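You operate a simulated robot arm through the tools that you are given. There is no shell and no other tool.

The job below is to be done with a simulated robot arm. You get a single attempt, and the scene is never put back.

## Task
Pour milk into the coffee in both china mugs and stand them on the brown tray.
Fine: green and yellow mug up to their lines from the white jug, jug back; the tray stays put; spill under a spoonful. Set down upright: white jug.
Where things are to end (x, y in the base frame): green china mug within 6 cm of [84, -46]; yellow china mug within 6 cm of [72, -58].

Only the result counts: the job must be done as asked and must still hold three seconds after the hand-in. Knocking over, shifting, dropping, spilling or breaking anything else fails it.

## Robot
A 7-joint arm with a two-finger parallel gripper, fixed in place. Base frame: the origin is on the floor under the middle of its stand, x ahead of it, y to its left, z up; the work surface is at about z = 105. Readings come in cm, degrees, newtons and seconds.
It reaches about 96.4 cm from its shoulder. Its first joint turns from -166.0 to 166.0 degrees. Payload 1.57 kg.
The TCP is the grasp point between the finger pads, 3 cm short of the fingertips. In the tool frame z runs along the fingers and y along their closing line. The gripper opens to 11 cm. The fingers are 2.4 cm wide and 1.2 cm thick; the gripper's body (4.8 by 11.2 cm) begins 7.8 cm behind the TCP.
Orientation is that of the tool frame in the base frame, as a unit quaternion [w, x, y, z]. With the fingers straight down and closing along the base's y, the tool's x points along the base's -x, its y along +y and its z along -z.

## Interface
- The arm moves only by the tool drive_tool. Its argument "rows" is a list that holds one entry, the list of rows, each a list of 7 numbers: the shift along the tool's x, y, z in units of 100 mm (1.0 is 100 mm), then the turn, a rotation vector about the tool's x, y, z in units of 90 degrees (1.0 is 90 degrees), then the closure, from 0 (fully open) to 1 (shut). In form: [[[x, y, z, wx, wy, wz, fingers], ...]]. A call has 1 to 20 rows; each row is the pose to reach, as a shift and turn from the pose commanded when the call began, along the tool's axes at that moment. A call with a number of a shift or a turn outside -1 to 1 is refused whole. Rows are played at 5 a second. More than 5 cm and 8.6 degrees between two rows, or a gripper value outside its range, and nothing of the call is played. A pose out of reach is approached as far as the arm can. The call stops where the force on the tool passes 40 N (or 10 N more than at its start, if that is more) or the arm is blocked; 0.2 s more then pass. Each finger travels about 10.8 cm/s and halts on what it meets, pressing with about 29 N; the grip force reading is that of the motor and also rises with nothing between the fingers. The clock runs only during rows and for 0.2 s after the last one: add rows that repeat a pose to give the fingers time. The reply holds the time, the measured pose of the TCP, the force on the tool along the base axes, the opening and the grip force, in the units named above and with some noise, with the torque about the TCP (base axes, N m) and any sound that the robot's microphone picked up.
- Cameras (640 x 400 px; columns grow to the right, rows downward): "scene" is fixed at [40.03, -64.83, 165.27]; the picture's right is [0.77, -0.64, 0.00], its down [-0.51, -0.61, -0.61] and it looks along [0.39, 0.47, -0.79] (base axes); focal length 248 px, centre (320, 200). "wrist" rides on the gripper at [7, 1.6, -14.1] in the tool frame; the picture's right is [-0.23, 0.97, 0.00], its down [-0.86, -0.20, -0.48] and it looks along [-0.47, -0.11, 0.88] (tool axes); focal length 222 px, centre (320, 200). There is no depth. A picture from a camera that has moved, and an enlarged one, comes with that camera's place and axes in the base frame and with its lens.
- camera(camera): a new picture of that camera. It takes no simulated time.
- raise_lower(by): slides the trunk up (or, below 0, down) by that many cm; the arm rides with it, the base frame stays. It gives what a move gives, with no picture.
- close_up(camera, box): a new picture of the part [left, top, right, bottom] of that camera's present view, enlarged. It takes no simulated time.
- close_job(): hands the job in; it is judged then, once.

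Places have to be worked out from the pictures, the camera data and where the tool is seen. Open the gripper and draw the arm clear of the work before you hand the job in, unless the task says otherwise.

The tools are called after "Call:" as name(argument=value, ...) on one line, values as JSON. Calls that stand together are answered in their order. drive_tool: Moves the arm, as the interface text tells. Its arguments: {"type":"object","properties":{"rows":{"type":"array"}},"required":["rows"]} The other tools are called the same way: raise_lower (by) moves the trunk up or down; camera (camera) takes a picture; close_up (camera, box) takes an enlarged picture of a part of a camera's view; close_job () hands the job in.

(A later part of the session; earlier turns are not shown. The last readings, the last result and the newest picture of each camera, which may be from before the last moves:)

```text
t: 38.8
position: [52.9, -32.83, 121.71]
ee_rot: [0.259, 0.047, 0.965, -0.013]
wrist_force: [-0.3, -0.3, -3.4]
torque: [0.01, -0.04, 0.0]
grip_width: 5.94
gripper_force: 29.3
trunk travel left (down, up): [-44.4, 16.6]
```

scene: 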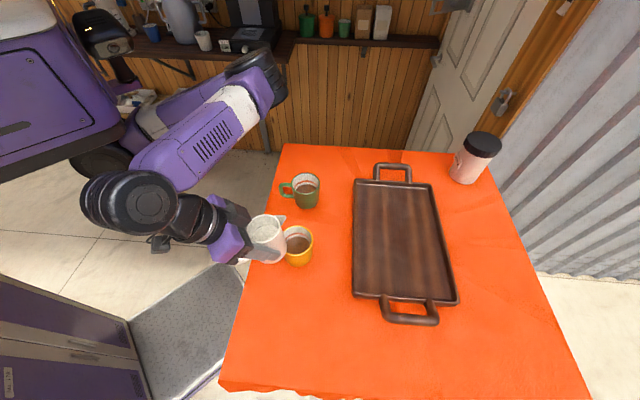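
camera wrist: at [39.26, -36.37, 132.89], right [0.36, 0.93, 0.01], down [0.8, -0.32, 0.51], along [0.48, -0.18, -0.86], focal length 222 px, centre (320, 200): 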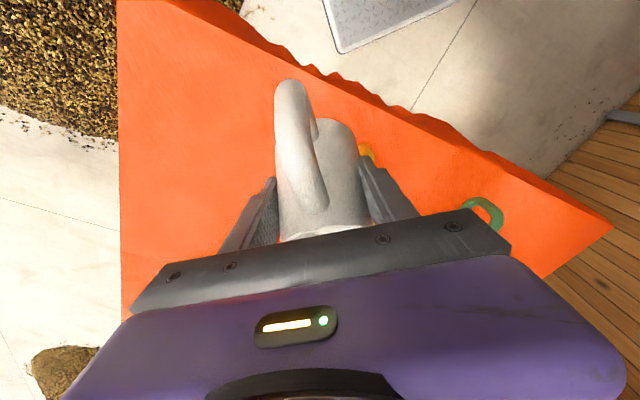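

The carry is steady. Now the second half, to the pre-pour spot behind the green mug.

Call:
drive_tool(rows=[[[-0.02, 0.027, 0.012, -0.0005, 0, -0.001, 1], [-0.061, 0.081, 0.035, -0.0017, 0, -0.0029, 1], [-0.122, 0.161, 0.071, -0.0033, 0, -0.0058, 1], [-0.194, 0.255, 0.112, -0.0053, 0, -0.0092, 1], [-0.27, 0.356, 0.156, -0.0074, 0, -0.0128, 1], [-0.347, 0.457, 0.201, -0.0095, 0, -0.0164, 1], [-0.413, 0.544, 0.239, -0.0113, 0, -0.0195, 1], [-0.464, 0.612, 0.268, -0.0127, 0, -0.022, 1], [-0.495, 0.652, 0.286, -0.0135, 0, -0.0234, 1], [-0.51, 0.672, 0.295, -0.0139, 0, -0.0241, 1]]])

Call:
camera(camera="scene")

Call:
close_up(camera="scene", box=[230, 130, 350, 220])

```text
t: 41.0
position: [59.49, -26.66, 121.64]
ee_rot: [0.259, 0.027, 0.966, -0.008]
wrist_force: [0.1, -0.3, -2.2]
torque: [0.0, -0.02, -0.02]
grip_width: 5.96
gripper_force: 28.7
trunk travel left (down, up): [-44.4, 16.6]
```

```text
taken
```

scene: 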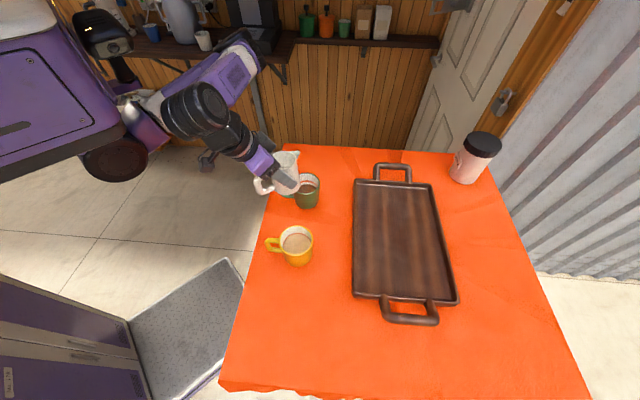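

```text
4.44 times, centred on (290, 175) of scene
camera zoom: at [40.03, -64.83, 165.27], right [0.77, -0.64, 0.0], down [-0.51, -0.61, -0.61], along [0.39, 0.47, -0.79], focal length 1101 px, centre (453, 311)
```

zoom: 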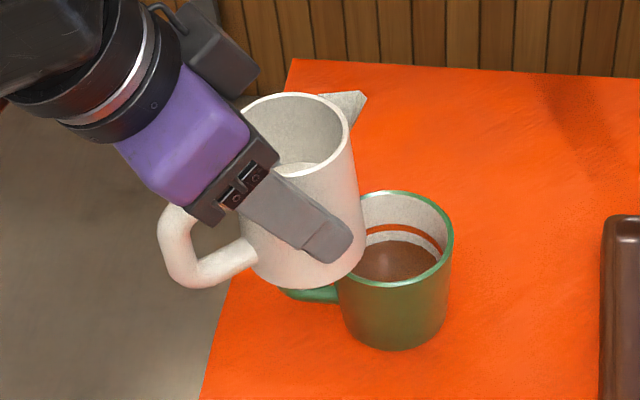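

The spout tip triangulates to (65.6, -26.5), in line with the green mug's centre. I'll tilt to 38° while lowering about 3 cm; with less milk in the jug, nothing should flow until about 45°.

Call:
drive_tool(rows=[[[0, 0, 0, 0, 0.03, 0, 1], [0, 0, 0, 0, 0.08, 0, 1], [0.015, 0, 0.026, 0, 0.13, 0, 1], [0.035, 0, 0.061, 0, 0.18, 0, 1], [0.055, 0, 0.095, 0, 0.23, 0, 1], [0.08, 0, 0.139, 0, 0.28, 0, 1], [0.1, 0, 0.173, 0, 0.32, 0, 1], [0.12, 0, 0.208, 0, 0.36, 0, 1], [0.14, 0, 0.242, 0, 0.4, 0, 1], [0.155, 0, 0.268, 0, 0.422, 0, 1], [0.155, 0, 0.268, 0, 0.422, 0, 1]]])

Call:
close_up(camera="scene", box=[240, 150, 350, 230])

```text
t: 43.4
position: [59.45, -26.63, 118.7]
ee_rot: [-0.07, 0.026, 0.997, 0.001]
wrist_force: [-1.1, -0.1, -3.8]
torque: [0.02, -0.1, 0.0]
grip_width: 5.95
gripper_force: 29.0
trunk travel left (down, up): [-44.4, 16.6]
```

```text
5.00 times, centred on (295, 190) of scene
camera zoom: at [40.03, -64.83, 165.27], right [0.77, -0.64, 0.0], down [-0.51, -0.61, -0.61], along [0.39, 0.47, -0.79], focal length 1238 px, centre (445, 250)
```

zoom: 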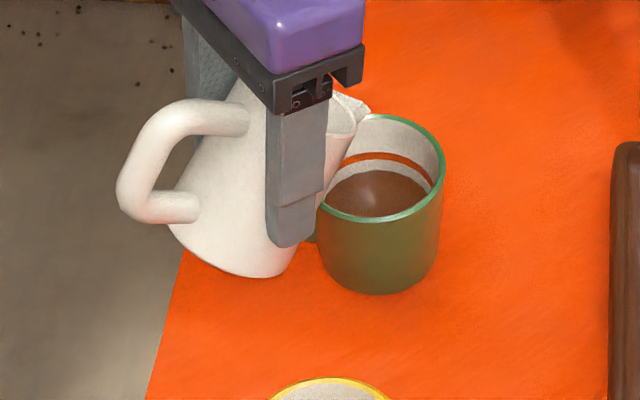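

All clear. I'll tilt to 45° slowly and look for the stream.

Call:
drive_tool(rows=[[[-0.001, 0, 0.015, 0, 0.0222, 0, 1], [-0.003, 0, 0.03, 0, 0.0444, 0, 1], [-0.005, 0, 0.045, 0, 0.0611, 0, 1], [-0.005, 0, 0.045, 0, 0.0722, 0, 1], [-0.005, 0, 0.045, 0, 0.0778, 0, 1], [-0.005, 0, 0.045, 0, 0.0778, 0, 1]]])

Call:
close_up(camera="scene", box=[270, 160, 340, 215])

```text
t: 44.8
position: [59.41, -26.6, 118.18]
ee_rot: [-0.13, 0.026, 0.991, 0.003]
wrist_force: [-0.5, 0.6, -2.6]
torque: [0.03, -0.04, -0.02]
grip_width: 5.98
gripper_force: 28.6
trunk travel left (down, up): [-44.4, 16.6]
```

```text
7.27 times, centred on (305, 188) of scene
camera zoom: at [40.03, -64.83, 165.27], right [0.77, -0.64, 0.0], down [-0.51, -0.61, -0.61], along [0.39, 0.47, -0.79], focal length 1801 px, centre (429, 291)
```

zoom: 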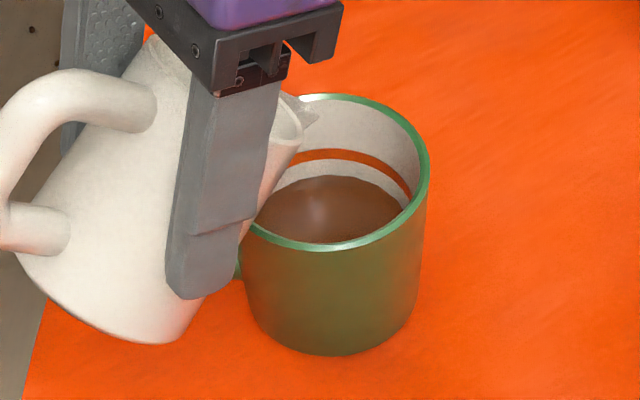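

No flow yet, and the green level is about 0.9 cm below its line. I'll add 3° and hold.

Call:
drive_tool(rows=[[[0, 0, 0, 0, 0.0111, 0, 1], [0, 0, 0, 0, 0.0222, 0, 1], [0, 0, 0, 0, 0.0333, 0, 1], [0, 0, 0, 0, 0.0333, 0, 1], [0, 0, 0, 0, 0.0333, 0, 1], [0, 0, 0, 0, 0.0333, 0, 1]]])

Call:
close_up(camera="scene", box=[270, 160, 340, 215])

```text
t: 46.2
position: [59.35, -26.7, 118.22]
ee_rot: [-0.157, 0.025, 0.987, 0.004]
wrist_force: [0.8, 0.4, -2.7]
torque: [-0.02, -0.05, -0.01]
grip_width: 5.98
gripper_force: 29.0
trunk travel left (down, up): [-44.4, 16.6]
```

```text
7.27 times, centred on (305, 188) of scene
camera zoom: at [40.03, -64.83, 165.27], right [0.77, -0.64, 0.0], down [-0.51, -0.61, -0.61], along [0.39, 0.47, -0.79], focal length 1801 px, centre (429, 291)
```

zoom: 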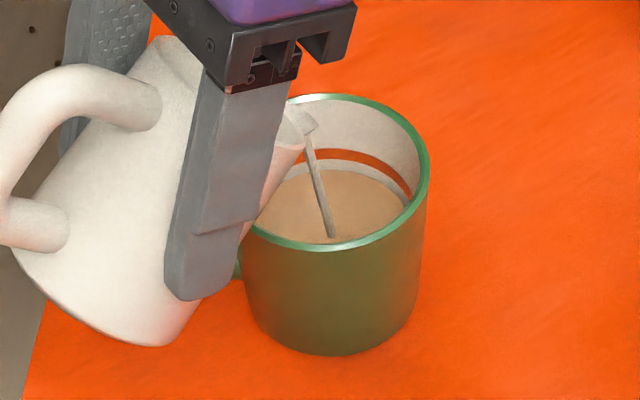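

The stream lands about 1 cm from the mug's centre and the level is rising. I'll hold until it stops and then check.

Call:
drive_tool(rows=[[[0, 0, 0, 0, 0, 0, 1], [0, 0, 0, 0, 0, 0, 1], [0, 0, 0, 0, 0, 0, 1], [0, 0, 0, 0, 0, 0, 1]]])

Call:
close_up(camera="scene", box=[285, 165, 330, 205])

```text
t: 47.2
position: [59.38, -26.73, 118.14]
ee_rot: [-0.156, 0.026, 0.987, 0.004]
wrist_force: [0.0, -0.2, -2.3]
torque: [-0.01, -0.06, -0.01]
grip_width: 5.94
gripper_force: 29.3
trunk travel left (down, up): [-44.4, 16.6]
```

```text
10.00 times, centred on (308, 185) of scene
camera zoom: at [40.03, -64.83, 165.27], right [0.77, -0.64, 0.0], down [-0.51, -0.61, -0.61], along [0.39, 0.47, -0.79], focal length 2476 px, centre (445, 350)
```

zoom: 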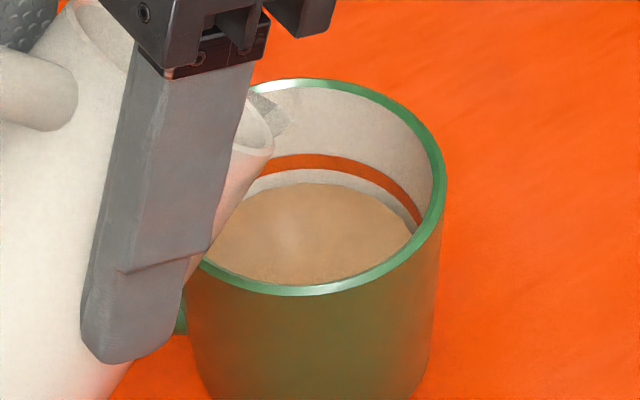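

The flow stopped with the surface about 0.55 cm below the line's lower edge. I'll add 3° and hold until it settles.

Call:
drive_tool(rows=[[[0, 0, 0, 0, 0.0111, 0, 1], [0, 0, 0, 0, 0.0222, 0, 1], [0, 0, 0, 0, 0.0333, 0, 1], [0, 0, 0, 0, 0.0333, 0, 1], [0, 0, 0, 0, 0.0333, 0, 1], [0, 0, 0, 0, 0.0333, 0, 1], [0, 0, 0, 0, 0.0333, 0, 1], [0, 0, 0, 0, 0.0333, 0, 1], [0, 0, 0, 0, 0.0333, 0, 1]]])

Call:
close_up(camera="scene", box=[285, 165, 330, 205])

```text
t: 49.2
position: [59.42, -26.62, 118.19]
ee_rot: [-0.183, 0.026, 0.983, 0.005]
wrist_force: [0.5, 0.4, -2.4]
torque: [0.02, -0.04, -0.01]
grip_width: 5.94
gripper_force: 28.8
trunk travel left (down, up): [-44.4, 16.6]
```

```text
10.00 times, centred on (308, 185) of scene
camera zoom: at [40.03, -64.83, 165.27], right [0.77, -0.64, 0.0], down [-0.51, -0.61, -0.61], along [0.39, 0.47, -0.79], focal length 2476 px, centre (445, 350)
```

zoom: 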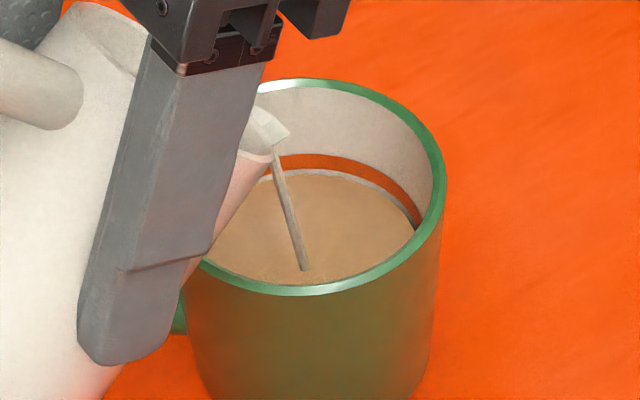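

The level is close to the line's lower edge and still streaming. I'll hold briefly.

Call:
drive_tool(rows=[[[0, 0, 0, 0, 0, 0, 1], [0, 0, 0, 0, 0, 0, 1], [0, 0, 0, 0, 0, 0, 1]]])

Call:
close_up(camera="scene", box=[295, 167, 325, 192])

```text
t: 50.0
position: [59.42, -26.59, 118.15]
ee_rot: [-0.182, 0.026, 0.983, 0.005]
wrist_force: [0.5, -0.6, -3.3]
torque: [-0.02, -0.06, 0.02]
grip_width: 5.97
gripper_force: 28.9
trunk travel left (down, up): [-44.4, 16.6]
```

```text
16.00 times, centred on (310, 180) of scene
camera zoom: at [40.03, -64.83, 165.27], right [0.77, -0.64, 0.0], down [-0.51, -0.61, -0.61], along [0.39, 0.47, -0.79], focal length 3962 px, centre (480, 528)
```

zoom: 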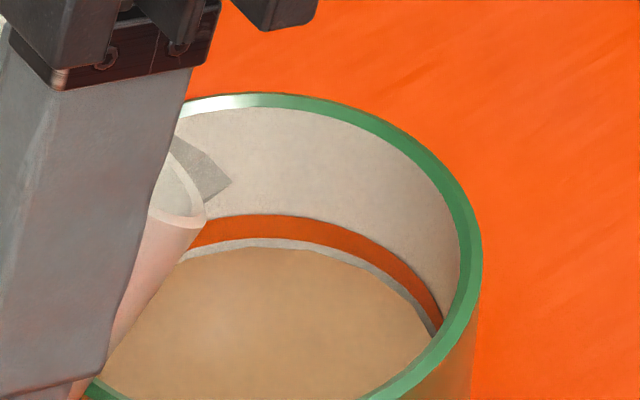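

It stopped at about 0.25 cm below the line's lower edge. I'll add 3° and hold until it settles.

Call:
drive_tool(rows=[[[0, 0, 0, 0, 0.0111, 0, 1], [0, 0, 0, 0, 0.0222, 0, 1], [0, 0, 0, 0, 0.0333, 0, 1], [0, 0, 0, 0, 0.0333, 0, 1], [0, 0, 0, 0, 0.0333, 0, 1], [0, 0, 0, 0, 0.0333, 0, 1], [0, 0, 0, 0, 0.0333, 0, 1], [0, 0, 0, 0, 0.0333, 0, 1], [0, 0, 0, 0, 0.0333, 0, 1], [0, 0, 0, 0, 0.0333, 0, 1], [0, 0, 0, 0, 0.0333, 0, 1], [0, 0, 0, 0, 0.0333, 0, 1]]])

Call:
close_up(camera="scene", box=[295, 167, 325, 192])

```text
t: 52.6
position: [59.41, -26.72, 118.09]
ee_rot: [-0.207, 0.026, 0.978, 0.006]
wrist_force: [-0.1, -0.3, -2.4]
torque: [0.03, -0.04, 0.02]
grip_width: 5.98
gripper_force: 29.0
trunk travel left (down, up): [-44.4, 16.6]
```

```text
16.00 times, centred on (310, 180) of scene
camera zoom: at [40.03, -64.83, 165.27], right [0.77, -0.64, 0.0], down [-0.51, -0.61, -0.61], along [0.39, 0.47, -0.79], focal length 3962 px, centre (480, 528)
```

zoom: 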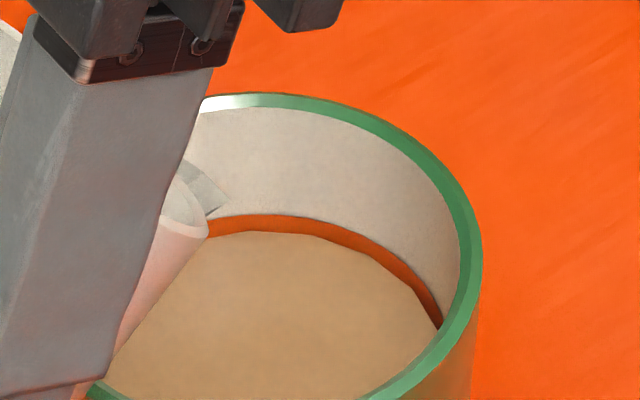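

The surface is inside the band, in its lower third. I'll add a last 1° to get nearer its middle.

Call:
drive_tool(rows=[[[0, 0, 0, 0, 0.0056, 0, 1], [0, 0, 0, 0, 0.0111, 0, 1], [0, 0, 0, 0, 0.0111, 0, 1], [0, 0, 0, 0, 0.0111, 0, 1], [0, 0, 0, 0, 0.0111, 0, 1], [0, 0, 0, 0, 0.0111, 0, 1], [0, 0, 0, 0, 0.0111, 0, 1], [0, 0, 0, 0, 0.0111, 0, 1]]])

Call:
close_up(camera="scene", box=[295, 167, 325, 192])

```text
t: 54.4
position: [59.37, -26.77, 118.17]
ee_rot: [-0.216, 0.026, 0.976, 0.006]
wrist_force: [-0.2, -0.2, -2.6]
torque: [0.01, -0.04, 0.01]
grip_width: 5.94
gripper_force: 29.2
trunk travel left (down, up): [-44.4, 16.6]
```

```text
16.00 times, centred on (310, 180) of scene
camera zoom: at [40.03, -64.83, 165.27], right [0.77, -0.64, 0.0], down [-0.51, -0.61, -0.61], along [0.39, 0.47, -0.79], focal length 3962 px, centre (480, 528)
```

zoom: 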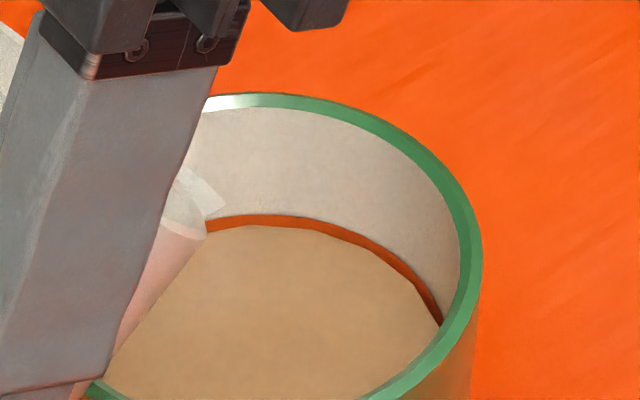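

The surface is right at the middle of the band. I'll tilt back upright while raising, with the spout still above the mug.

Call:
drive_tool(rows=[[[0, 0, 0, 0, -0.04, 0, 1], [0.008, 0, -0.018, 0, -0.09, 0, 1], [0.021, 0, -0.045, 0, -0.14, 0, 1], [0.034, 0, -0.072, 0, -0.19, 0, 1], [0.051, 0, -0.109, 0, -0.24, 0, 1], [0.068, 0, -0.145, 0, -0.29, 0, 1], [0.089, 0, -0.19, 0, -0.34, 0, 1], [0.11, 0, -0.236, 0, -0.39, 0, 1], [0.127, 0, -0.272, 0, -0.44, 0, 1], [0.14, 0, -0.299, 0, -0.49, 0, 1], [0.144, 0, -0.308, 0, -0.54, 0, 1], [0.144, 0, -0.308, 0, -0.585, 0, 1], [0.144, 0, -0.308, 0, -0.611, 0, 1], [0.144, 0, -0.308, 0, -0.611, 0, 1]]])

Call:
close_up(camera="scene", box=[230, 130, 350, 220])

Call:
camera(camera="scene")

```text
t: 57.4
position: [59.39, -26.7, 121.47]
ee_rot: [0.259, 0.026, 0.966, -0.007]
wrist_force: [0.0, -1.3, -2.7]
torque: [0.03, -0.04, 0.03]
grip_width: 5.97
gripper_force: 28.6
trunk travel left (down, up): [-44.4, 16.6]
```

```text
4.44 times, centred on (290, 175) of scene
camera zoom: at [40.03, -64.83, 165.27], right [0.77, -0.64, 0.0], down [-0.51, -0.61, -0.61], along [0.39, 0.47, -0.79], focal length 1101 px, centre (453, 311)
```

zoom: 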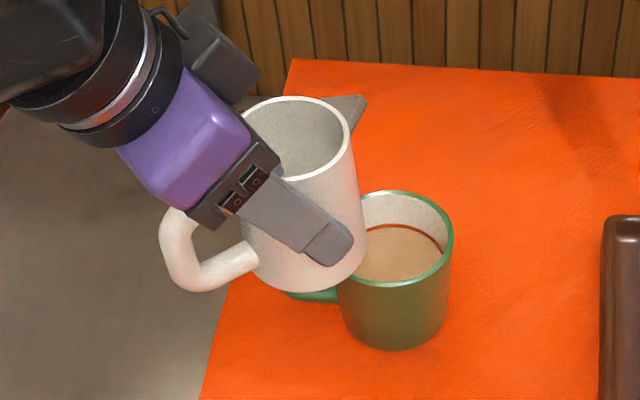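

```text
taken
```

scene: 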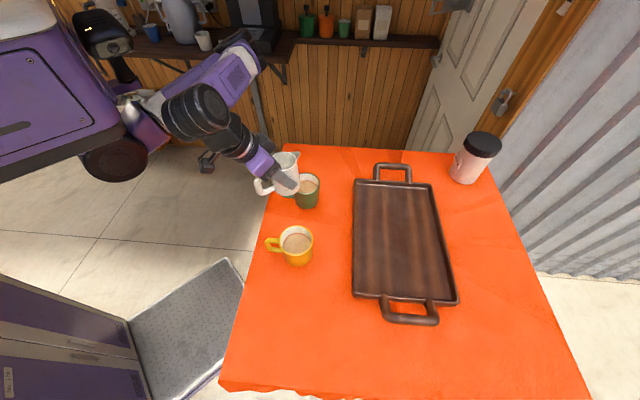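

Both mugs show the milk at mid-line, and the cloth and tray look clean. Now I'll carry the jug back the way it came, starting with the first leg towards the yellow-mug waypoint.

Call:
drive_tool(rows=[[[0.023, -0.024, -0.013, 0.0009, 0, 0.0015, 1], [0.08, -0.083, -0.046, 0.0031, 0, 0.0054, 1], [0.16, -0.167, -0.092, 0.0062, 0, 0.0108, 1], [0.257, -0.268, -0.149, 0.01, 0, 0.0173, 1], [0.354, -0.369, -0.205, 0.0138, 0, 0.0239, 1], [0.446, -0.464, -0.257, 0.0173, 0, 0.03, 1], [0.514, -0.536, -0.297, 0.02, 0, 0.0347, 1], [0.556, -0.58, -0.322, 0.0216, 0, 0.0375, 1], [0.571, -0.595, -0.33, 0.0222, 0, 0.0385, 1]]])

```text
t: 59.4
position: [52.53, -32.29, 121.54]
ee_rot: [0.259, 0.059, 0.964, -0.016]
wrist_force: [-0.6, -0.3, -1.6]
torque: [-0.01, 0.0, 0.02]
grip_width: 5.95
gripper_force: 28.6
trunk travel left (down, up): [-44.4, 16.6]
```

On track. I'll do the second leg of the return.

Call:
drive_tool(rows=[[[0.019, -0.032, -0.011, 0.001, 0, 0.0017, 1], [0.068, -0.111, -0.039, 0.0035, 0, 0.0061, 1], [0.136, -0.223, -0.078, 0.007, 0, 0.0121, 1], [0.218, -0.358, -0.126, 0.0113, 0, 0.0195, 1], [0.301, -0.493, -0.174, 0.0155, 0, 0.0268, 1], [0.378, -0.62, -0.218, 0.0195, 0, 0.0338, 1], [0.437, -0.716, -0.252, 0.0225, 0, 0.039, 1], [0.473, -0.775, -0.273, 0.0244, 0, 0.0422, 1], [0.485, -0.795, -0.28, 0.025, 0, 0.0433, 1]]])

```text
t: 61.4
position: [45.98, -39.43, 121.62]
ee_rot: [0.258, 0.098, 0.961, -0.027]
wrist_force: [-0.6, 0.2, -1.0]
torque: [-0.07, 0.01, 0.01]
grip_width: 5.97
gripper_force: 28.8
trunk travel left (down, up): [-44.4, 16.6]
```

Good. I'll do the third leg, with the heading going towards -15.5°.

Call:
drive_tool(rows=[[[0.005, -0.028, -0.003, 0.0009, 0, 0.0015, 1], [0.016, -0.098, -0.009, 0.0031, 0, 0.0054, 1], [0.032, -0.196, -0.019, 0.0062, 0, 0.0108, 1], [0.052, -0.315, -0.03, 0.01, 0, 0.0173, 1], [0.071, -0.435, -0.041, 0.0138, 0, 0.0239, 1], [0.09, -0.547, -0.052, 0.0173, 0, 0.03, 1], [0.104, -0.631, -0.06, 0.02, 0, 0.0347, 1], [0.112, -0.683, -0.065, 0.0216, 0, 0.0375, 1], [0.115, -0.701, -0.0665, 0.0222, 0, 0.0385, 1]]])

```text
t: 63.4
position: [43.23, -46.02, 121.47]
ee_rot: [0.257, 0.132, 0.957, -0.035]
wrist_force: [0.0, -0.6, -2.3]
torque: [0.01, 0.03, 0.03]
grip_width: 5.96
gripper_force: 29.1
trunk travel left (down, up): [-44.4, 16.6]
```

I'll do the last leg, to directly above the jug's original spot.

Call:
drive_tool(rows=[[[0.003, -0.028, -0.001, 0.0009, 0, 0.0015, 1], [0.009, -0.099, -0.005, 0.0031, 0, 0.0054, 1], [0.018, -0.197, -0.01, 0.0062, 0, 0.0108, 1], [0.029, -0.317, -0.017, 0.01, 0, 0.0173, 1], [0.04, -0.437, -0.023, 0.0138, 0, 0.0239, 1], [0.05, -0.55, -0.029, 0.0173, 0, 0.03, 1], [0.058, -0.635, -0.033, 0.02, 0, 0.0347, 1], [0.062, -0.687, -0.036, 0.0216, 0, 0.0375, 1], [0.064, -0.705, -0.037, 0.0222, 0, 0.0385, 1], [0.064, -0.705, -0.037, 0.0222, 0, 0.0385, 1]]])

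Call:
close_up(camera="scene", box=[200, 250, 340, 370])

```text
t: 65.6
position: [40.57, -52.65, 121.59]
ee_rot: [0.255, 0.163, 0.952, -0.043]
wrist_force: [0.5, 0.4, -2.0]
torque: [0.03, -0.01, -0.01]
grip_width: 5.98
gripper_force: 29.2
trunk travel left (down, up): [-44.4, 16.6]
```

```text
3.33 times, centred on (270, 310) of scene
camera zoom: at [40.03, -64.83, 165.27], right [0.77, -0.64, 0.0], down [-0.51, -0.61, -0.61], along [0.39, 0.47, -0.79], focal length 826 px, centre (487, -167)
```

zoom: 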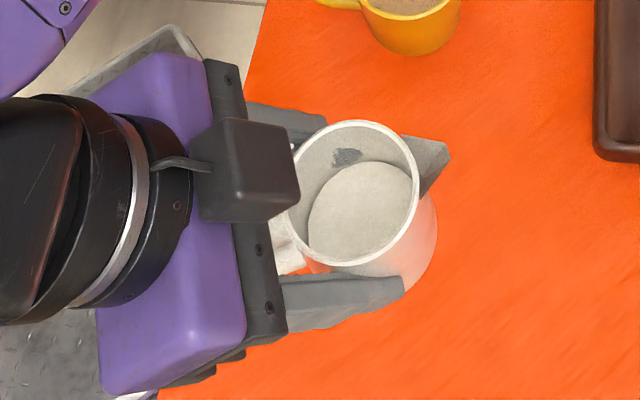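

The jug is back above its original spot, level, with milk left inside. I'll lower it 10 cm.

Call:
drive_tool(rows=[[[0.03, 0, 0.052, 0, 0, 0, 1], [0.08, 0, 0.139, 0, 0, 0, 1], [0.14, 0, 0.242, 0, 0, 0, 1], [0.2, 0, 0.346, 0, 0, 0, 1], [0.27, 0, 0.468, 0, 0, 0, 1], [0.34, 0, 0.589, 0, 0, 0, 1], [0.4, 0, 0.693, 0, 0, 0, 1], [0.45, 0, 0.779, 0, 0, 0, 1], [0.48, 0, 0.831, 0, 0, 0, 1], [0.5, 0, 0.866, 0, 0, 0, 1]]])

```text
t: 67.8
position: [40.72, -52.61, 111.55]
ee_rot: [0.255, 0.163, 0.952, -0.043]
wrist_force: [-0.4, -0.1, -1.8]
torque: [0.0, -0.03, 0.02]
grip_width: 5.94
gripper_force: 29.2
trunk travel left (down, up): [-44.4, 16.6]
```

TCP is at z 111.55 and the jug should touch at about 110.4. I'll lower 0.9 cm slowly and read the force.

Call:
drive_tool(rows=[[[0.01, 0, 0.017, 0, 0, 0, 1], [0.02, 0, 0.035, 0, 0, 0, 1], [0.03, 0, 0.052, 0, 0, 0, 1], [0.04, 0, 0.069, 0, 0, 0, 1], [0.045, 0, 0.078, 0, 0, 0, 1], [0.045, 0, 0.078, 0, 0, 0, 1]]])

```text
t: 69.2
position: [40.52, -52.62, 110.69]
ee_rot: [0.256, 0.163, 0.952, -0.044]
wrist_force: [-1.0, 0.9, -2.0]
torque: [-0.04, -0.04, 0.05]
grip_width: 5.97
gripper_force: 29.3
trunk travel left (down, up): [-44.4, 16.6]
```

Still hanging freely at -2 N. I'll lower another 0.25 cm in tiny steps.

Call:
drive_tool(rows=[[[0.004, 0, 0.007, 0, 0, 0, 1], [0.008, 0, 0.014, 0, 0, 0, 1], [0.0125, 0, 0.0217, 0, 0, 0, 1], [0.0125, 0, 0.0217, 0, 0, 0, 1]]])

```text
t: 70.2
position: [40.63, -52.65, 110.63]
ee_rot: [0.255, 0.164, 0.952, -0.046]
wrist_force: [0.6, 2.5, 19.4]
torque: [0.13, 0.31, -0.06]
grip_width: 5.95
gripper_force: 28.8
trunk travel left (down, up): [-44.4, 16.6]
```

Contact: the table carries the jug with about 20 N of preload. I'll ease up by 0.1 cm to relieve that before opening.

Call:
drive_tool(rows=[[[-0.003, 0, -0.005, 0, 0, 0, 1], [-0.006, 0, -0.0105, 0, 0, 0, 1], [-0.006, 0, -0.0105, 0, 0, 0, 1]]])

```text
t: 71.0
position: [40.69, -52.53, 110.53]
ee_rot: [0.255, 0.164, 0.952, -0.044]
wrist_force: [4.7, 1.4, 11.4]
torque: [-0.07, -0.02, 0.04]
grip_width: 5.97
gripper_force: 28.2
trunk travel left (down, up): [-44.4, 16.6]
```

There is still about 11 N upward, so I'll ease up a little more.

Call:
drive_tool(rows=[[[-0.003, 0, -0.006, 0, 0, 0, 1], [-0.006, 0, -0.0105, 0, 0, 0, 1], [-0.006, 0, -0.0105, 0, 0, 0, 1]]])

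```text
t: 71.8
position: [40.42, -52.59, 110.55]
ee_rot: [0.255, 0.164, 0.952, -0.043]
wrist_force: [1.7, -1.0, -0.6]
torque: [-0.07, -0.03, -0.03]
grip_width: 5.98
gripper_force: 29.1
trunk travel left (down, up): [-44.4, 16.6]
```

The load is near zero and the jug rests on the table. I'll open the gripper gradually.

Call:
drive_tool(rows=[[[0, 0, 0, 0, 0, 0, 0.45], [0, 0, 0, 0, 0, 0, 0.38], [0, 0, 0, 0, 0, 0, 0.25], [0, 0, 0, 0, 0, 0, 0.1], [0, 0, 0, 0, 0, 0, 0], [0, 0, 0, 0, 0, 0, 0]]])

Call:
close_up(camera="scene", box=[200, 260, 340, 380])

```text
t: 73.2
position: [40.67, -52.68, 110.73]
ee_rot: [0.256, 0.164, 0.952, -0.044]
wrist_force: [0.7, -0.1, -0.2]
torque: [0.0, 0.02, 0.0]
grip_width: 10.99
gripper_force: 0.0
trunk travel left (down, up): [-44.4, 16.6]
```

```text
3.33 times, centred on (270, 320) of scene
camera zoom: at [40.03, -64.83, 165.27], right [0.77, -0.64, 0.0], down [-0.51, -0.61, -0.61], along [0.39, 0.47, -0.79], focal length 826 px, centre (487, -200)
```

zoom: 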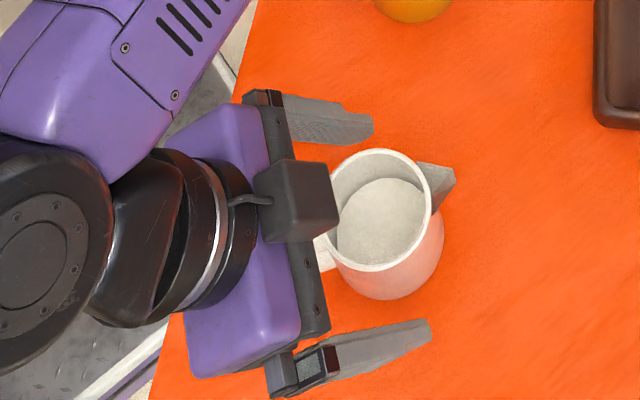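

The jug stands upright at its original spot, with the fingers clear of it. I'll withdraw along the approach axis.

Call:
drive_tool(rows=[[[0, 0, -0.1, 0, 0, 0, 0], [0, 0, -0.25, 0, 0, 0, 0], [0, 0, -0.45, 0, 0, 0, 0], [0, 0, -0.65, 0, 0, 0, 0], [0, 0, -0.85, 0, 0, 0, 0], [0, 0, -1.0, 0, 0, 0, 0]]])

Call:
camera(camera="scene")

Call:
close_up(camera="scene", box=[230, 290, 340, 360])

```text
t: 74.6
position: [35.76, -50.91, 119.42]
ee_rot: [0.255, 0.163, 0.952, -0.043]
wrist_force: [1.2, -0.9, 0.3]
torque: [0.01, 0.0, -0.01]
grip_width: 11.01
gripper_force: 0.0
trunk travel left (down, up): [-44.4, 16.6]
```

```text
taken
```

scene: 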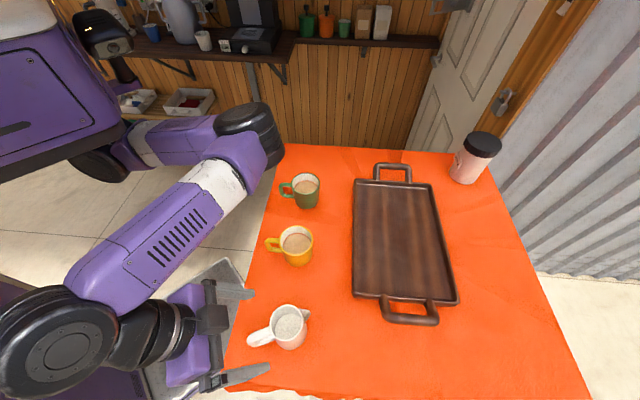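

```text
5.71 times, centred on (285, 325) of scene
camera zoom: at [40.03, -64.83, 165.27], right [0.77, -0.64, 0.0], down [-0.51, -0.61, -0.61], along [0.39, 0.47, -0.79], focal length 1415 px, centre (520, -514)
```

zoom: 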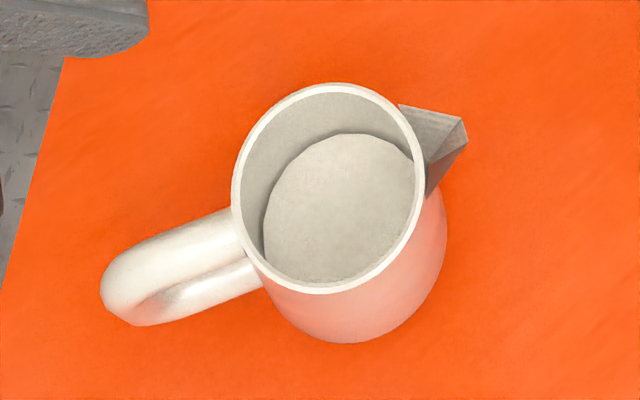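

The jug stands exactly as it did at the start. Next are the mugs. Before lifting a full one I'll test the reach over the tray with the empty hand, starting by rising 7 cm and turning to heading -41° and pitch 45°.

Call:
drive_tool(rows=[[[-0.1, 0, -0.173, 0, 0, 0, 0], [-0.2, 0, -0.346, 0.0182, -0.0206, 0.0238, 0], [-0.3, 0, -0.52, 0.0486, -0.0549, 0.0634, 0], [-0.35, 0, -0.606, 0.0851, -0.0961, 0.1109, 0], [-0.35, 0, -0.606, 0.1216, -0.1373, 0.1584, 0], [-0.35, 0, -0.606, 0.1459, -0.1647, 0.1901, 0]]])

```text
t: 76.0
position: [35.93, -50.94, 126.28]
ee_rot: [0.359, 0.325, 0.864, -0.135]
wrist_force: [0.2, 0.2, -0.3]
torque: [0.03, 0.0, 0.0]
grip_width: 11.0
gripper_force: 0.0
trunk travel left (down, up): [-44.4, 16.6]
```

The orientation is exact. I'll step the empty hand towards the tray, at about z 125, well above the mugs.

Call:
drive_tool(rows=[[[-0.115, 0.218, 0.15, 0, 0, 0, 0], [-0.23, 0.436, 0.3, 0, 0, 0, 0], [-0.345, 0.654, 0.45, 0, 0, 0, 0], [-0.46, 0.872, 0.6, 0, 0, 0, 0]]])

Call:
drive_tool(rows=[[[-0.115, 0.218, 0.15, 0, 0, 0, 0], [-0.23, 0.436, 0.3, 0, 0, 0, 0], [-0.345, 0.654, 0.45, 0, 0, 0, 0], [-0.46, 0.872, 0.6, 0, 0, 0, 0]]])

```text
t: 77.0
position: [47.49, -49.23, 125.29]
ee_rot: [0.359, 0.324, 0.865, -0.134]
wrist_force: [-0.5, 0.0, -0.5]
torque: [0.0, -0.03, 0.0]
grip_width: 11.0
gripper_force: 0.0
trunk travel left (down, up): [-44.4, 16.6]
```

```text
t: 78.0
position: [58.61, -47.76, 124.23]
ee_rot: [0.359, 0.325, 0.865, -0.134]
wrist_force: [0.3, -0.4, 0.4]
torque: [0.02, -0.01, -0.01]
grip_width: 10.99
gripper_force: 0.0
trunk travel left (down, up): [-44.4, 16.6]
```

The hand is following precisely. I'll continue another step towards the far target.

Call:
drive_tool(rows=[[[-0.115, 0.218, 0.15, 0, 0, 0, 0], [-0.23, 0.436, 0.3, 0, 0, 0, 0], [-0.345, 0.654, 0.45, 0, 0, 0, 0], [-0.46, 0.872, 0.6, 0, 0, 0, 0]]])

```text
t: 79.0
position: [69.89, -46.15, 123.25]
ee_rot: [0.358, 0.324, 0.865, -0.134]
wrist_force: [-1.3, 0.2, -0.2]
torque: [0.0, -0.02, 0.01]
grip_width: 11.02
gripper_force: 0.1
trunk travel left (down, up): [-44.4, 16.6]
```

Call:
drive_tool(rows=[[[-0.115, 0.218, 0.15, 0, 0, 0, 0], [-0.23, 0.436, 0.3, 0, 0, 0, 0], [-0.345, 0.654, 0.45, 0, 0, 0, 0], [-0.46, 0.872, 0.6, 0, 0, 0, 0]]])

Call:
camera(camera="scene")

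```text
t: 80.0
position: [81.58, -44.52, 122.19]
ee_rot: [0.358, 0.324, 0.865, -0.134]
wrist_force: [-0.2, -0.2, -0.6]
torque: [-0.02, 0.0, 0.0]
grip_width: 10.96
gripper_force: 0.1
trunk travel left (down, up): [-44.4, 16.6]
```

```text
taken
```

scene: 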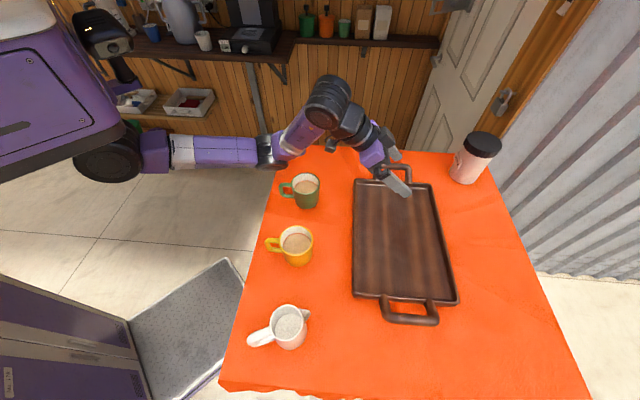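

The arm reaches (81.6, -44.5) comfortably. I'll test lowering there to about z 112, with the fingers empty and above the tray.

Call:
drive_tool(rows=[[[0.15, 0, 0.15, 0, 0, 0, 0], [0.3, 0, 0.3, 0, 0, 0, 0], [0.45, 0, 0.45, 0, 0, 0, 0], [0.6, 0, 0.6, 0, 0, 0, 0], [0.7, 0, 0.7, 0, 0, 0, 0]]])

Call:
camera(camera="scene")

Call:
camera(camera="wrist")

```text
t: 81.2
position: [83.25, -43.54, 124.32]
ee_rot: [0.441, 0.314, 0.831, -0.124]
wrist_force: [-0.4, -0.6, 0.4]
torque: [0.0, 0.0, 0.01]
grip_width: 10.98
gripper_force: 0.1
trunk travel left (down, up): [-44.4, 16.6]
stopped in row 5: the arm was blocked; the commanded pose is now the measured one
```

```text
taken
```

scene: 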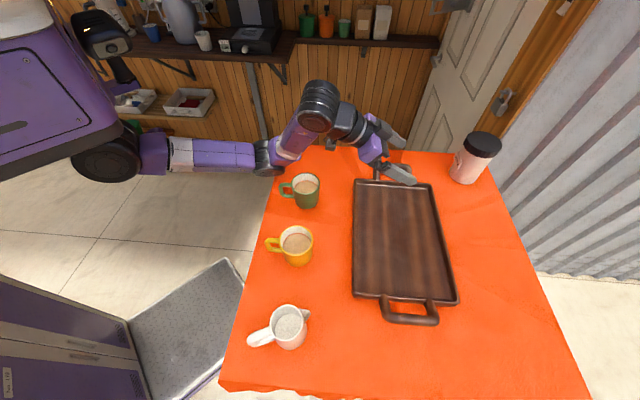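

```text
taken
camera wrist: at [72.24, -32.43, 126.85], right [0.71, 0.66, 0.25], down [-0.09, -0.28, 0.96], along [0.7, -0.7, -0.14], focal length 222 px, centre (320, 200)
```

wrist: 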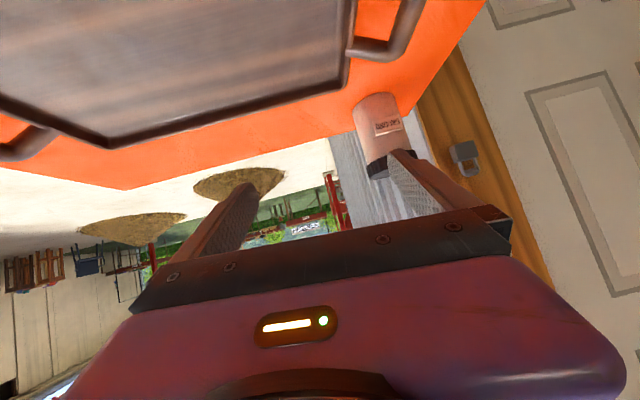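

Lowering there hits a limit, so it was right to test without a mug. I'll look closely at the arm's posture to see what is limiting it.

Call:
close_up(camera="scene", box=[60, 60, 420, 240])

Call:
close_up(camera="scene", box=[0, 0, 200, 200])

```text
1.78 times, centred on (240, 150) of scene
camera zoom: at [40.03, -64.83, 165.27], right [0.77, -0.64, 0.0], down [-0.51, -0.61, -0.61], along [0.39, 0.47, -0.79], focal length 440 px, centre (462, 289)
```

zoom: 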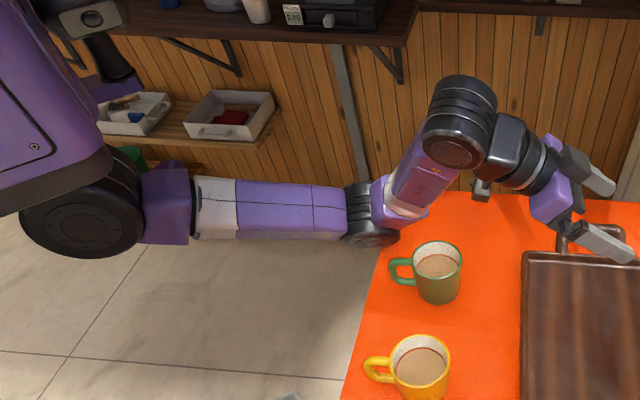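

```text
2.00 times, centred on (100, 100) of scene
camera zoom: at [40.03, -64.83, 165.27], right [0.77, -0.64, 0.0], down [-0.51, -0.61, -0.61], along [0.39, 0.47, -0.79], focal length 495 px, centre (760, 400)
```

zoom: 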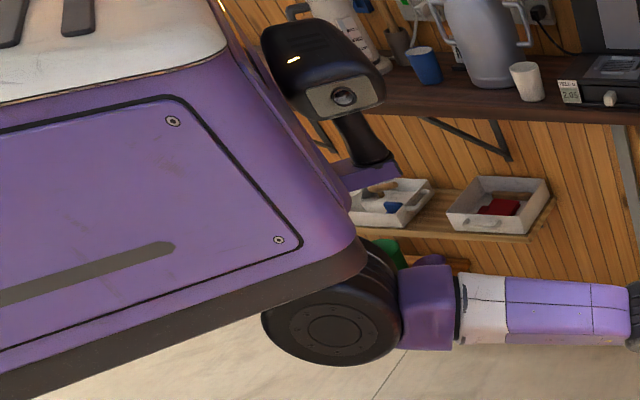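

The arm's elbow hangs low beside the table edge, at roughly (63, -12, 114), and is probably touching it. The shoulder works out near (30, 0, 127). Raising the trunk lifts the elbow clear, so I'll do that before trying again.

Call:
raise_lower(by=14)

Call:
camera(camera="scene")

```text
t: 82.8
position: [83.14, -44.05, 137.22]
ee_rot: [0.432, 0.32, 0.834, -0.125]
wrist_force: [1.2, -0.1, 0.0]
torque: [0.04, -0.05, -0.01]
grip_width: 11.0
gripper_force: 0.0
trunk travel left (down, up): [-58.4, 2.6]
```

```text
taken
```

scene: 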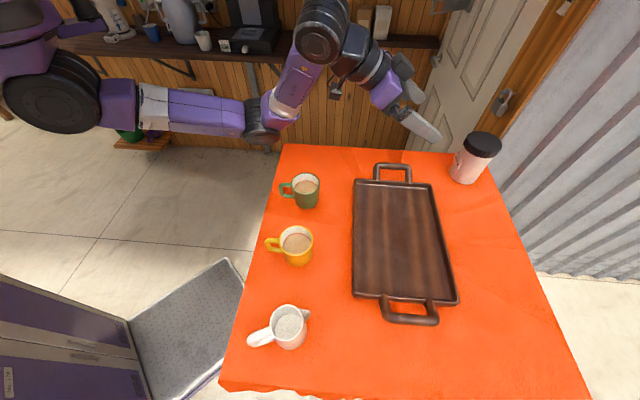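

The trunk is up and the elbow is clear of the table. I'll restore the 45° pitch and -41° heading while lowering 8 cm above the tray, still with the hand empty.

Call:
drive_tool(rows=[[[0.14, -0.036, 0.076, 0.0073, 0.0184, -0.0051, 0], [0.281, -0.073, 0.152, 0.0146, 0.0368, -0.0103, 0], [0.421, -0.109, 0.228, 0.022, 0.0553, -0.0154, 0], [0.562, -0.146, 0.304, 0.0293, 0.0737, -0.0206, 0], [0.702, -0.182, 0.38, 0.0366, 0.0921, -0.0257, 0]]])

Call:
camera(camera="scene")

```text
t: 84.0
position: [81.47, -44.4, 129.29]
ee_rot: [0.36, 0.322, 0.865, -0.134]
wrist_force: [-0.5, -1.0, -0.7]
torque: [0.0, -0.03, -0.02]
grip_width: 11.02
gripper_force: 0.0
trunk travel left (down, up): [-58.4, 2.6]
```

```text
taken
```

scene: 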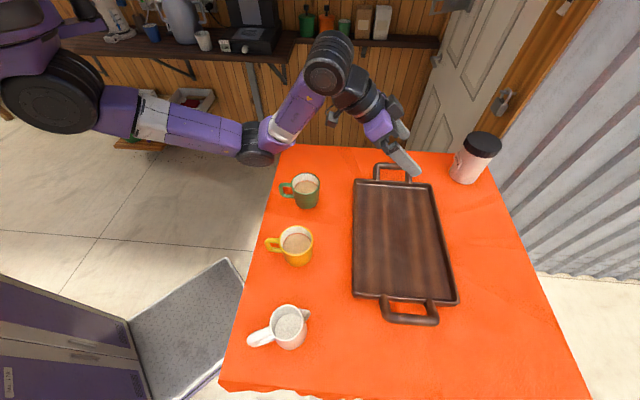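

Working from a shoulder near (30, 0), a steeper 60° hand should suit both the pick and the far placement. I'll pitch to 60° here in the air and look.

Call:
drive_tool(rows=[[[0, 0, 0, 0, 0.0556, 0, 0], [0, 0, 0, 0, 0.1111, 0, 0], [0, 0, 0, 0, 0.1667, 0, 0]]])

Call:
camera(camera="scene")

```text
t: 84.8
position: [81.46, -44.27, 129.24]
ee_rot: [0.242, 0.338, 0.905, -0.091]
wrist_force: [-0.1, 0.2, 0.1]
torque: [-0.03, 0.01, -0.01]
grip_width: 10.99
gripper_force: 0.0
trunk travel left (down, up): [-58.4, 2.6]
```

```text
taken
```

scene: 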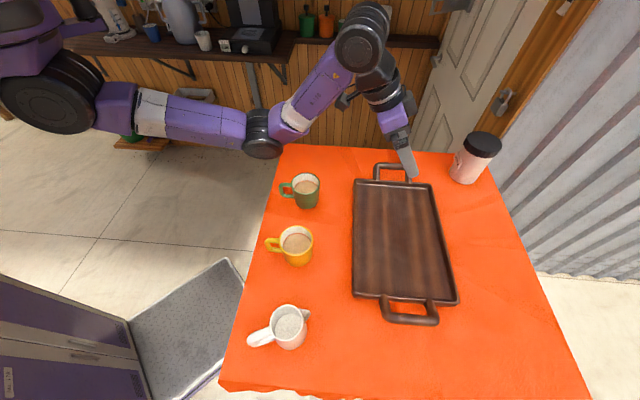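

Pitch 60° is reached exactly. I'll lower 8 cm straight down and check the elbow.

Call:
drive_tool(rows=[[[0.1, 0, 0.173, 0, 0, 0, 0], [0.2, 0, 0.346, 0, 0, 0, 0], [0.3, 0, 0.52, 0, 0, 0, 0], [0.4, 0, 0.693, 0, 0, 0, 0]]])

Call:
camera(camera="scene")

```text
t: 85.8
position: [81.4, -44.4, 121.19]
ee_rot: [0.243, 0.337, 0.905, -0.09]
wrist_force: [0.3, 0.1, -0.1]
torque: [0.02, 0.03, 0.0]
grip_width: 11.01
gripper_force: 0.1
trunk travel left (down, up): [-58.4, 2.6]
```

```text
taken
```

scene: 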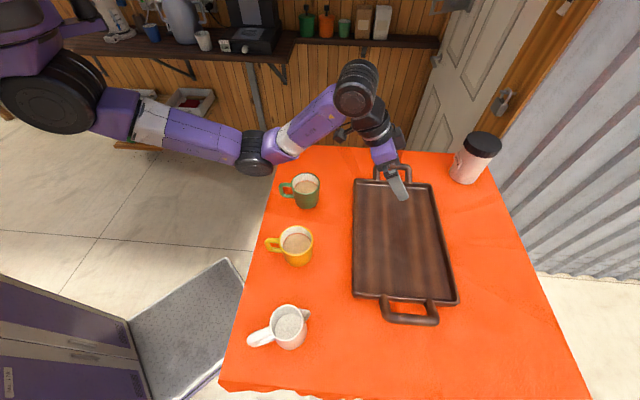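

The elbow is at about z 123, off the table's edge, and the hand tracks exactly. I'll lower another 8 cm to z 113, just above the tray.

Call:
drive_tool(rows=[[[0.1, 0, 0.173, 0, 0, 0, 0], [0.2, 0, 0.346, 0, 0, 0, 0], [0.3, 0, 0.52, 0, 0, 0, 0], [0.4, 0, 0.693, 0, 0, 0, 0]]])

Call:
camera(camera="scene")

Call:
camera(camera="wrist")

```text
t: 86.8
position: [81.5, -44.31, 113.09]
ee_rot: [0.243, 0.338, 0.904, -0.091]
wrist_force: [-0.2, -0.5, 0.1]
torque: [0.01, 0.04, 0.01]
grip_width: 10.97
gripper_force: 0.1
trunk travel left (down, up): [-58.4, 2.6]
```

```text
taken
```

scene: 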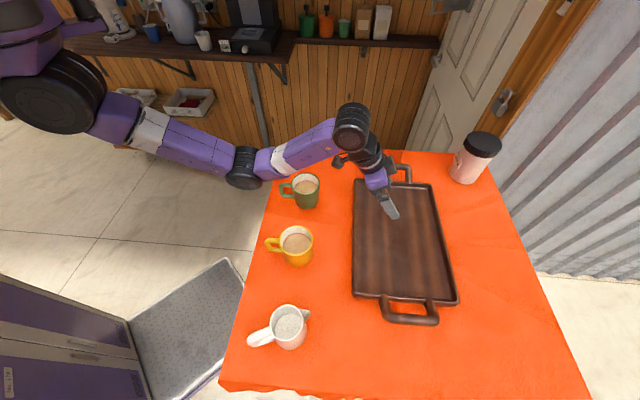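

```text
taken
camera wrist: at [72.7, -34.54, 121.79], right [0.79, 0.61, 0.11], down [0.25, -0.48, 0.84], along [0.56, -0.64, -0.53], focal length 222 px, centre (320, 200)
```

wrist: 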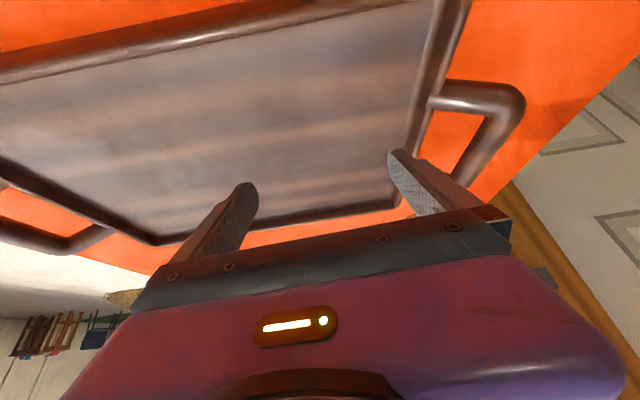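

The 60° pose works at the placement spot with the forearm passing well above the mugs. Now I'll go back up and across to the green mug's standoff, starting with 11 cm up.

Call:
drive_tool(rows=[[[-0.11, 0, -0.191, 0, 0, 0, 0], [-0.22, 0, -0.381, 0, 0, 0, 0], [-0.33, 0, -0.572, 0, 0, 0, 0], [-0.44, 0, -0.762, 0, 0, 0, 0], [-0.55, 0, -0.953, 0, 0, 0, 0]]])

```text
t: 88.0
position: [81.52, -44.26, 124.22]
ee_rot: [0.243, 0.338, 0.905, -0.091]
wrist_force: [-0.6, 0.1, -0.4]
torque: [0.01, 0.03, 0.02]
grip_width: 11.0
gripper_force: 0.0
trunk travel left (down, up): [-58.4, 2.6]
```

I'll step back towards the green mug's handle side, in three moves at z 124.

Call:
drive_tool(rows=[[[0.212, 0.029, -0.125, 0, 0, 0, 0], [0.424, 0.058, -0.25, 0, 0, 0, 0], [0.635, 0.088, -0.375, 0, 0, 0, 0], [0.847, 0.117, -0.5, 0, 0, 0, 0]]])

Call:
drive_tool(rows=[[[0.212, 0.029, -0.125, 0, 0, 0, 0], [0.424, 0.058, -0.25, 0, 0, 0, 0], [0.635, 0.088, -0.375, 0, 0, 0, 0], [0.847, 0.117, -0.5, 0, 0, 0, 0]]])

Call:
camera(camera="scene")

```text
t: 89.0
position: [74.93, -36.94, 124.16]
ee_rot: [0.242, 0.338, 0.905, -0.091]
wrist_force: [1.3, 0.3, 0.1]
torque: [-0.01, 0.0, 0.02]
grip_width: 11.0
gripper_force: 0.1
trunk travel left (down, up): [-58.4, 2.6]
```

```text
t: 90.0
position: [68.11, -29.76, 124.34]
ee_rot: [0.242, 0.339, 0.905, -0.092]
wrist_force: [0.4, 0.1, 0.7]
torque: [0.01, 0.0, -0.01]
grip_width: 11.01
gripper_force: 0.0
trunk travel left (down, up): [-58.4, 2.6]
```

```text
taken
```

scene: 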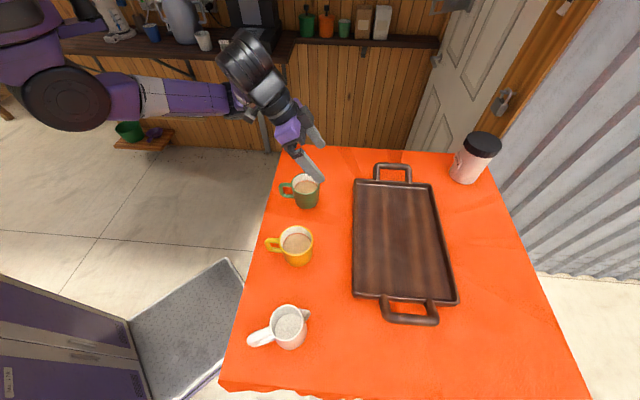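

Tracking is exact. The third step goes to the standoff behind the green mug's handle.

Call:
drive_tool(rows=[[[0.212, 0.029, -0.125, 0, 0, 0, 0], [0.424, 0.058, -0.25, 0, 0, 0, 0], [0.635, 0.088, -0.375, 0, 0, 0, 0], [0.847, 0.117, -0.5, 0, 0, 0, 0]]])

Call:
camera(camera="wrist")

Call:
camera(camera="scene")

```text
t: 91.0
position: [63.28, -23.65, 124.86]
ee_rot: [0.243, 0.337, 0.905, -0.091]
wrist_force: [0.4, -0.2, -0.1]
torque: [0.02, -0.04, 0.0]
grip_width: 11.0
gripper_force: 0.2
out of reach, approached as far as the arm can: row 4
trunk travel left (down, up): [-58.4, 2.6]
```

```text
taken
camera wrist: at [54.4, -13.74, 133.64], right [0.79, 0.61, 0.11], down [0.25, -0.48, 0.84], along [0.56, -0.63, -0.53], focal length 222 px, centre (320, 200)
```

wrist: 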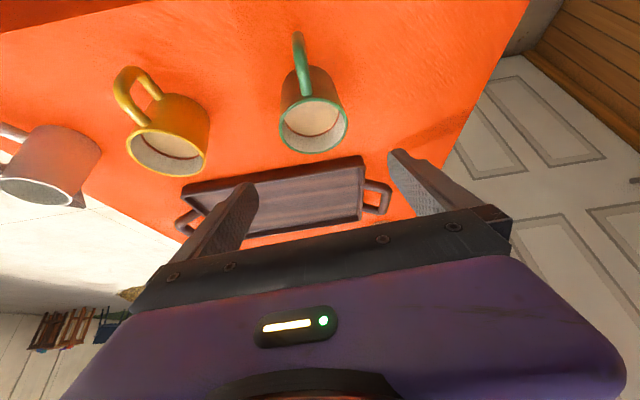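

```text
taken
```

scene: 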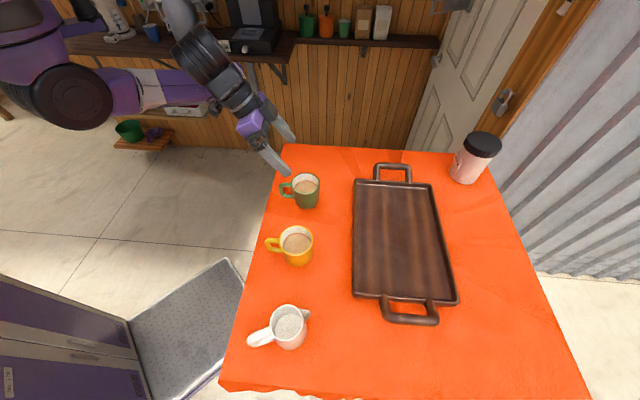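

The fold limit keeps me about 2 cm short of that standoff, so I'll come down on the mug vertically instead. The mug is well centred between the fingers and its handle is aligned. I'll shift to directly above the grasp point.

Call:
drive_tool(rows=[[[-0.14, -0.014, 0.13, 0, 0, 0, 0], [-0.279, -0.028, 0.26, 0, 0, 0, 0], [-0.279, -0.028, 0.26, 0, 0, 0, 0]]])

Call:
camera(camera="wrist")

```text
t: 91.8
position: [65.73, -26.43, 124.0]
ee_rot: [0.243, 0.337, 0.905, -0.091]
wrist_force: [-0.3, 0.8, -0.5]
torque: [-0.01, -0.02, 0.0]
grip_width: 11.03
gripper_force: 0.1
trunk travel left (down, up): [-58.4, 2.6]
```

```text
taken
camera wrist: at [57.01, -16.5, 132.7], right [0.79, 0.61, 0.11], down [0.25, -0.48, 0.84], along [0.57, -0.64, -0.53], focal length 222 px, centre (320, 200)
```

wrist: 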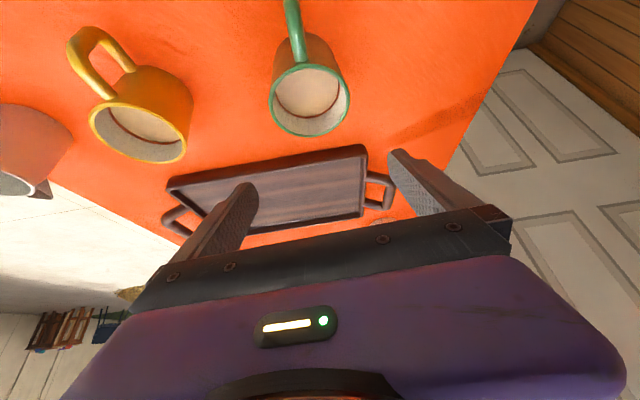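

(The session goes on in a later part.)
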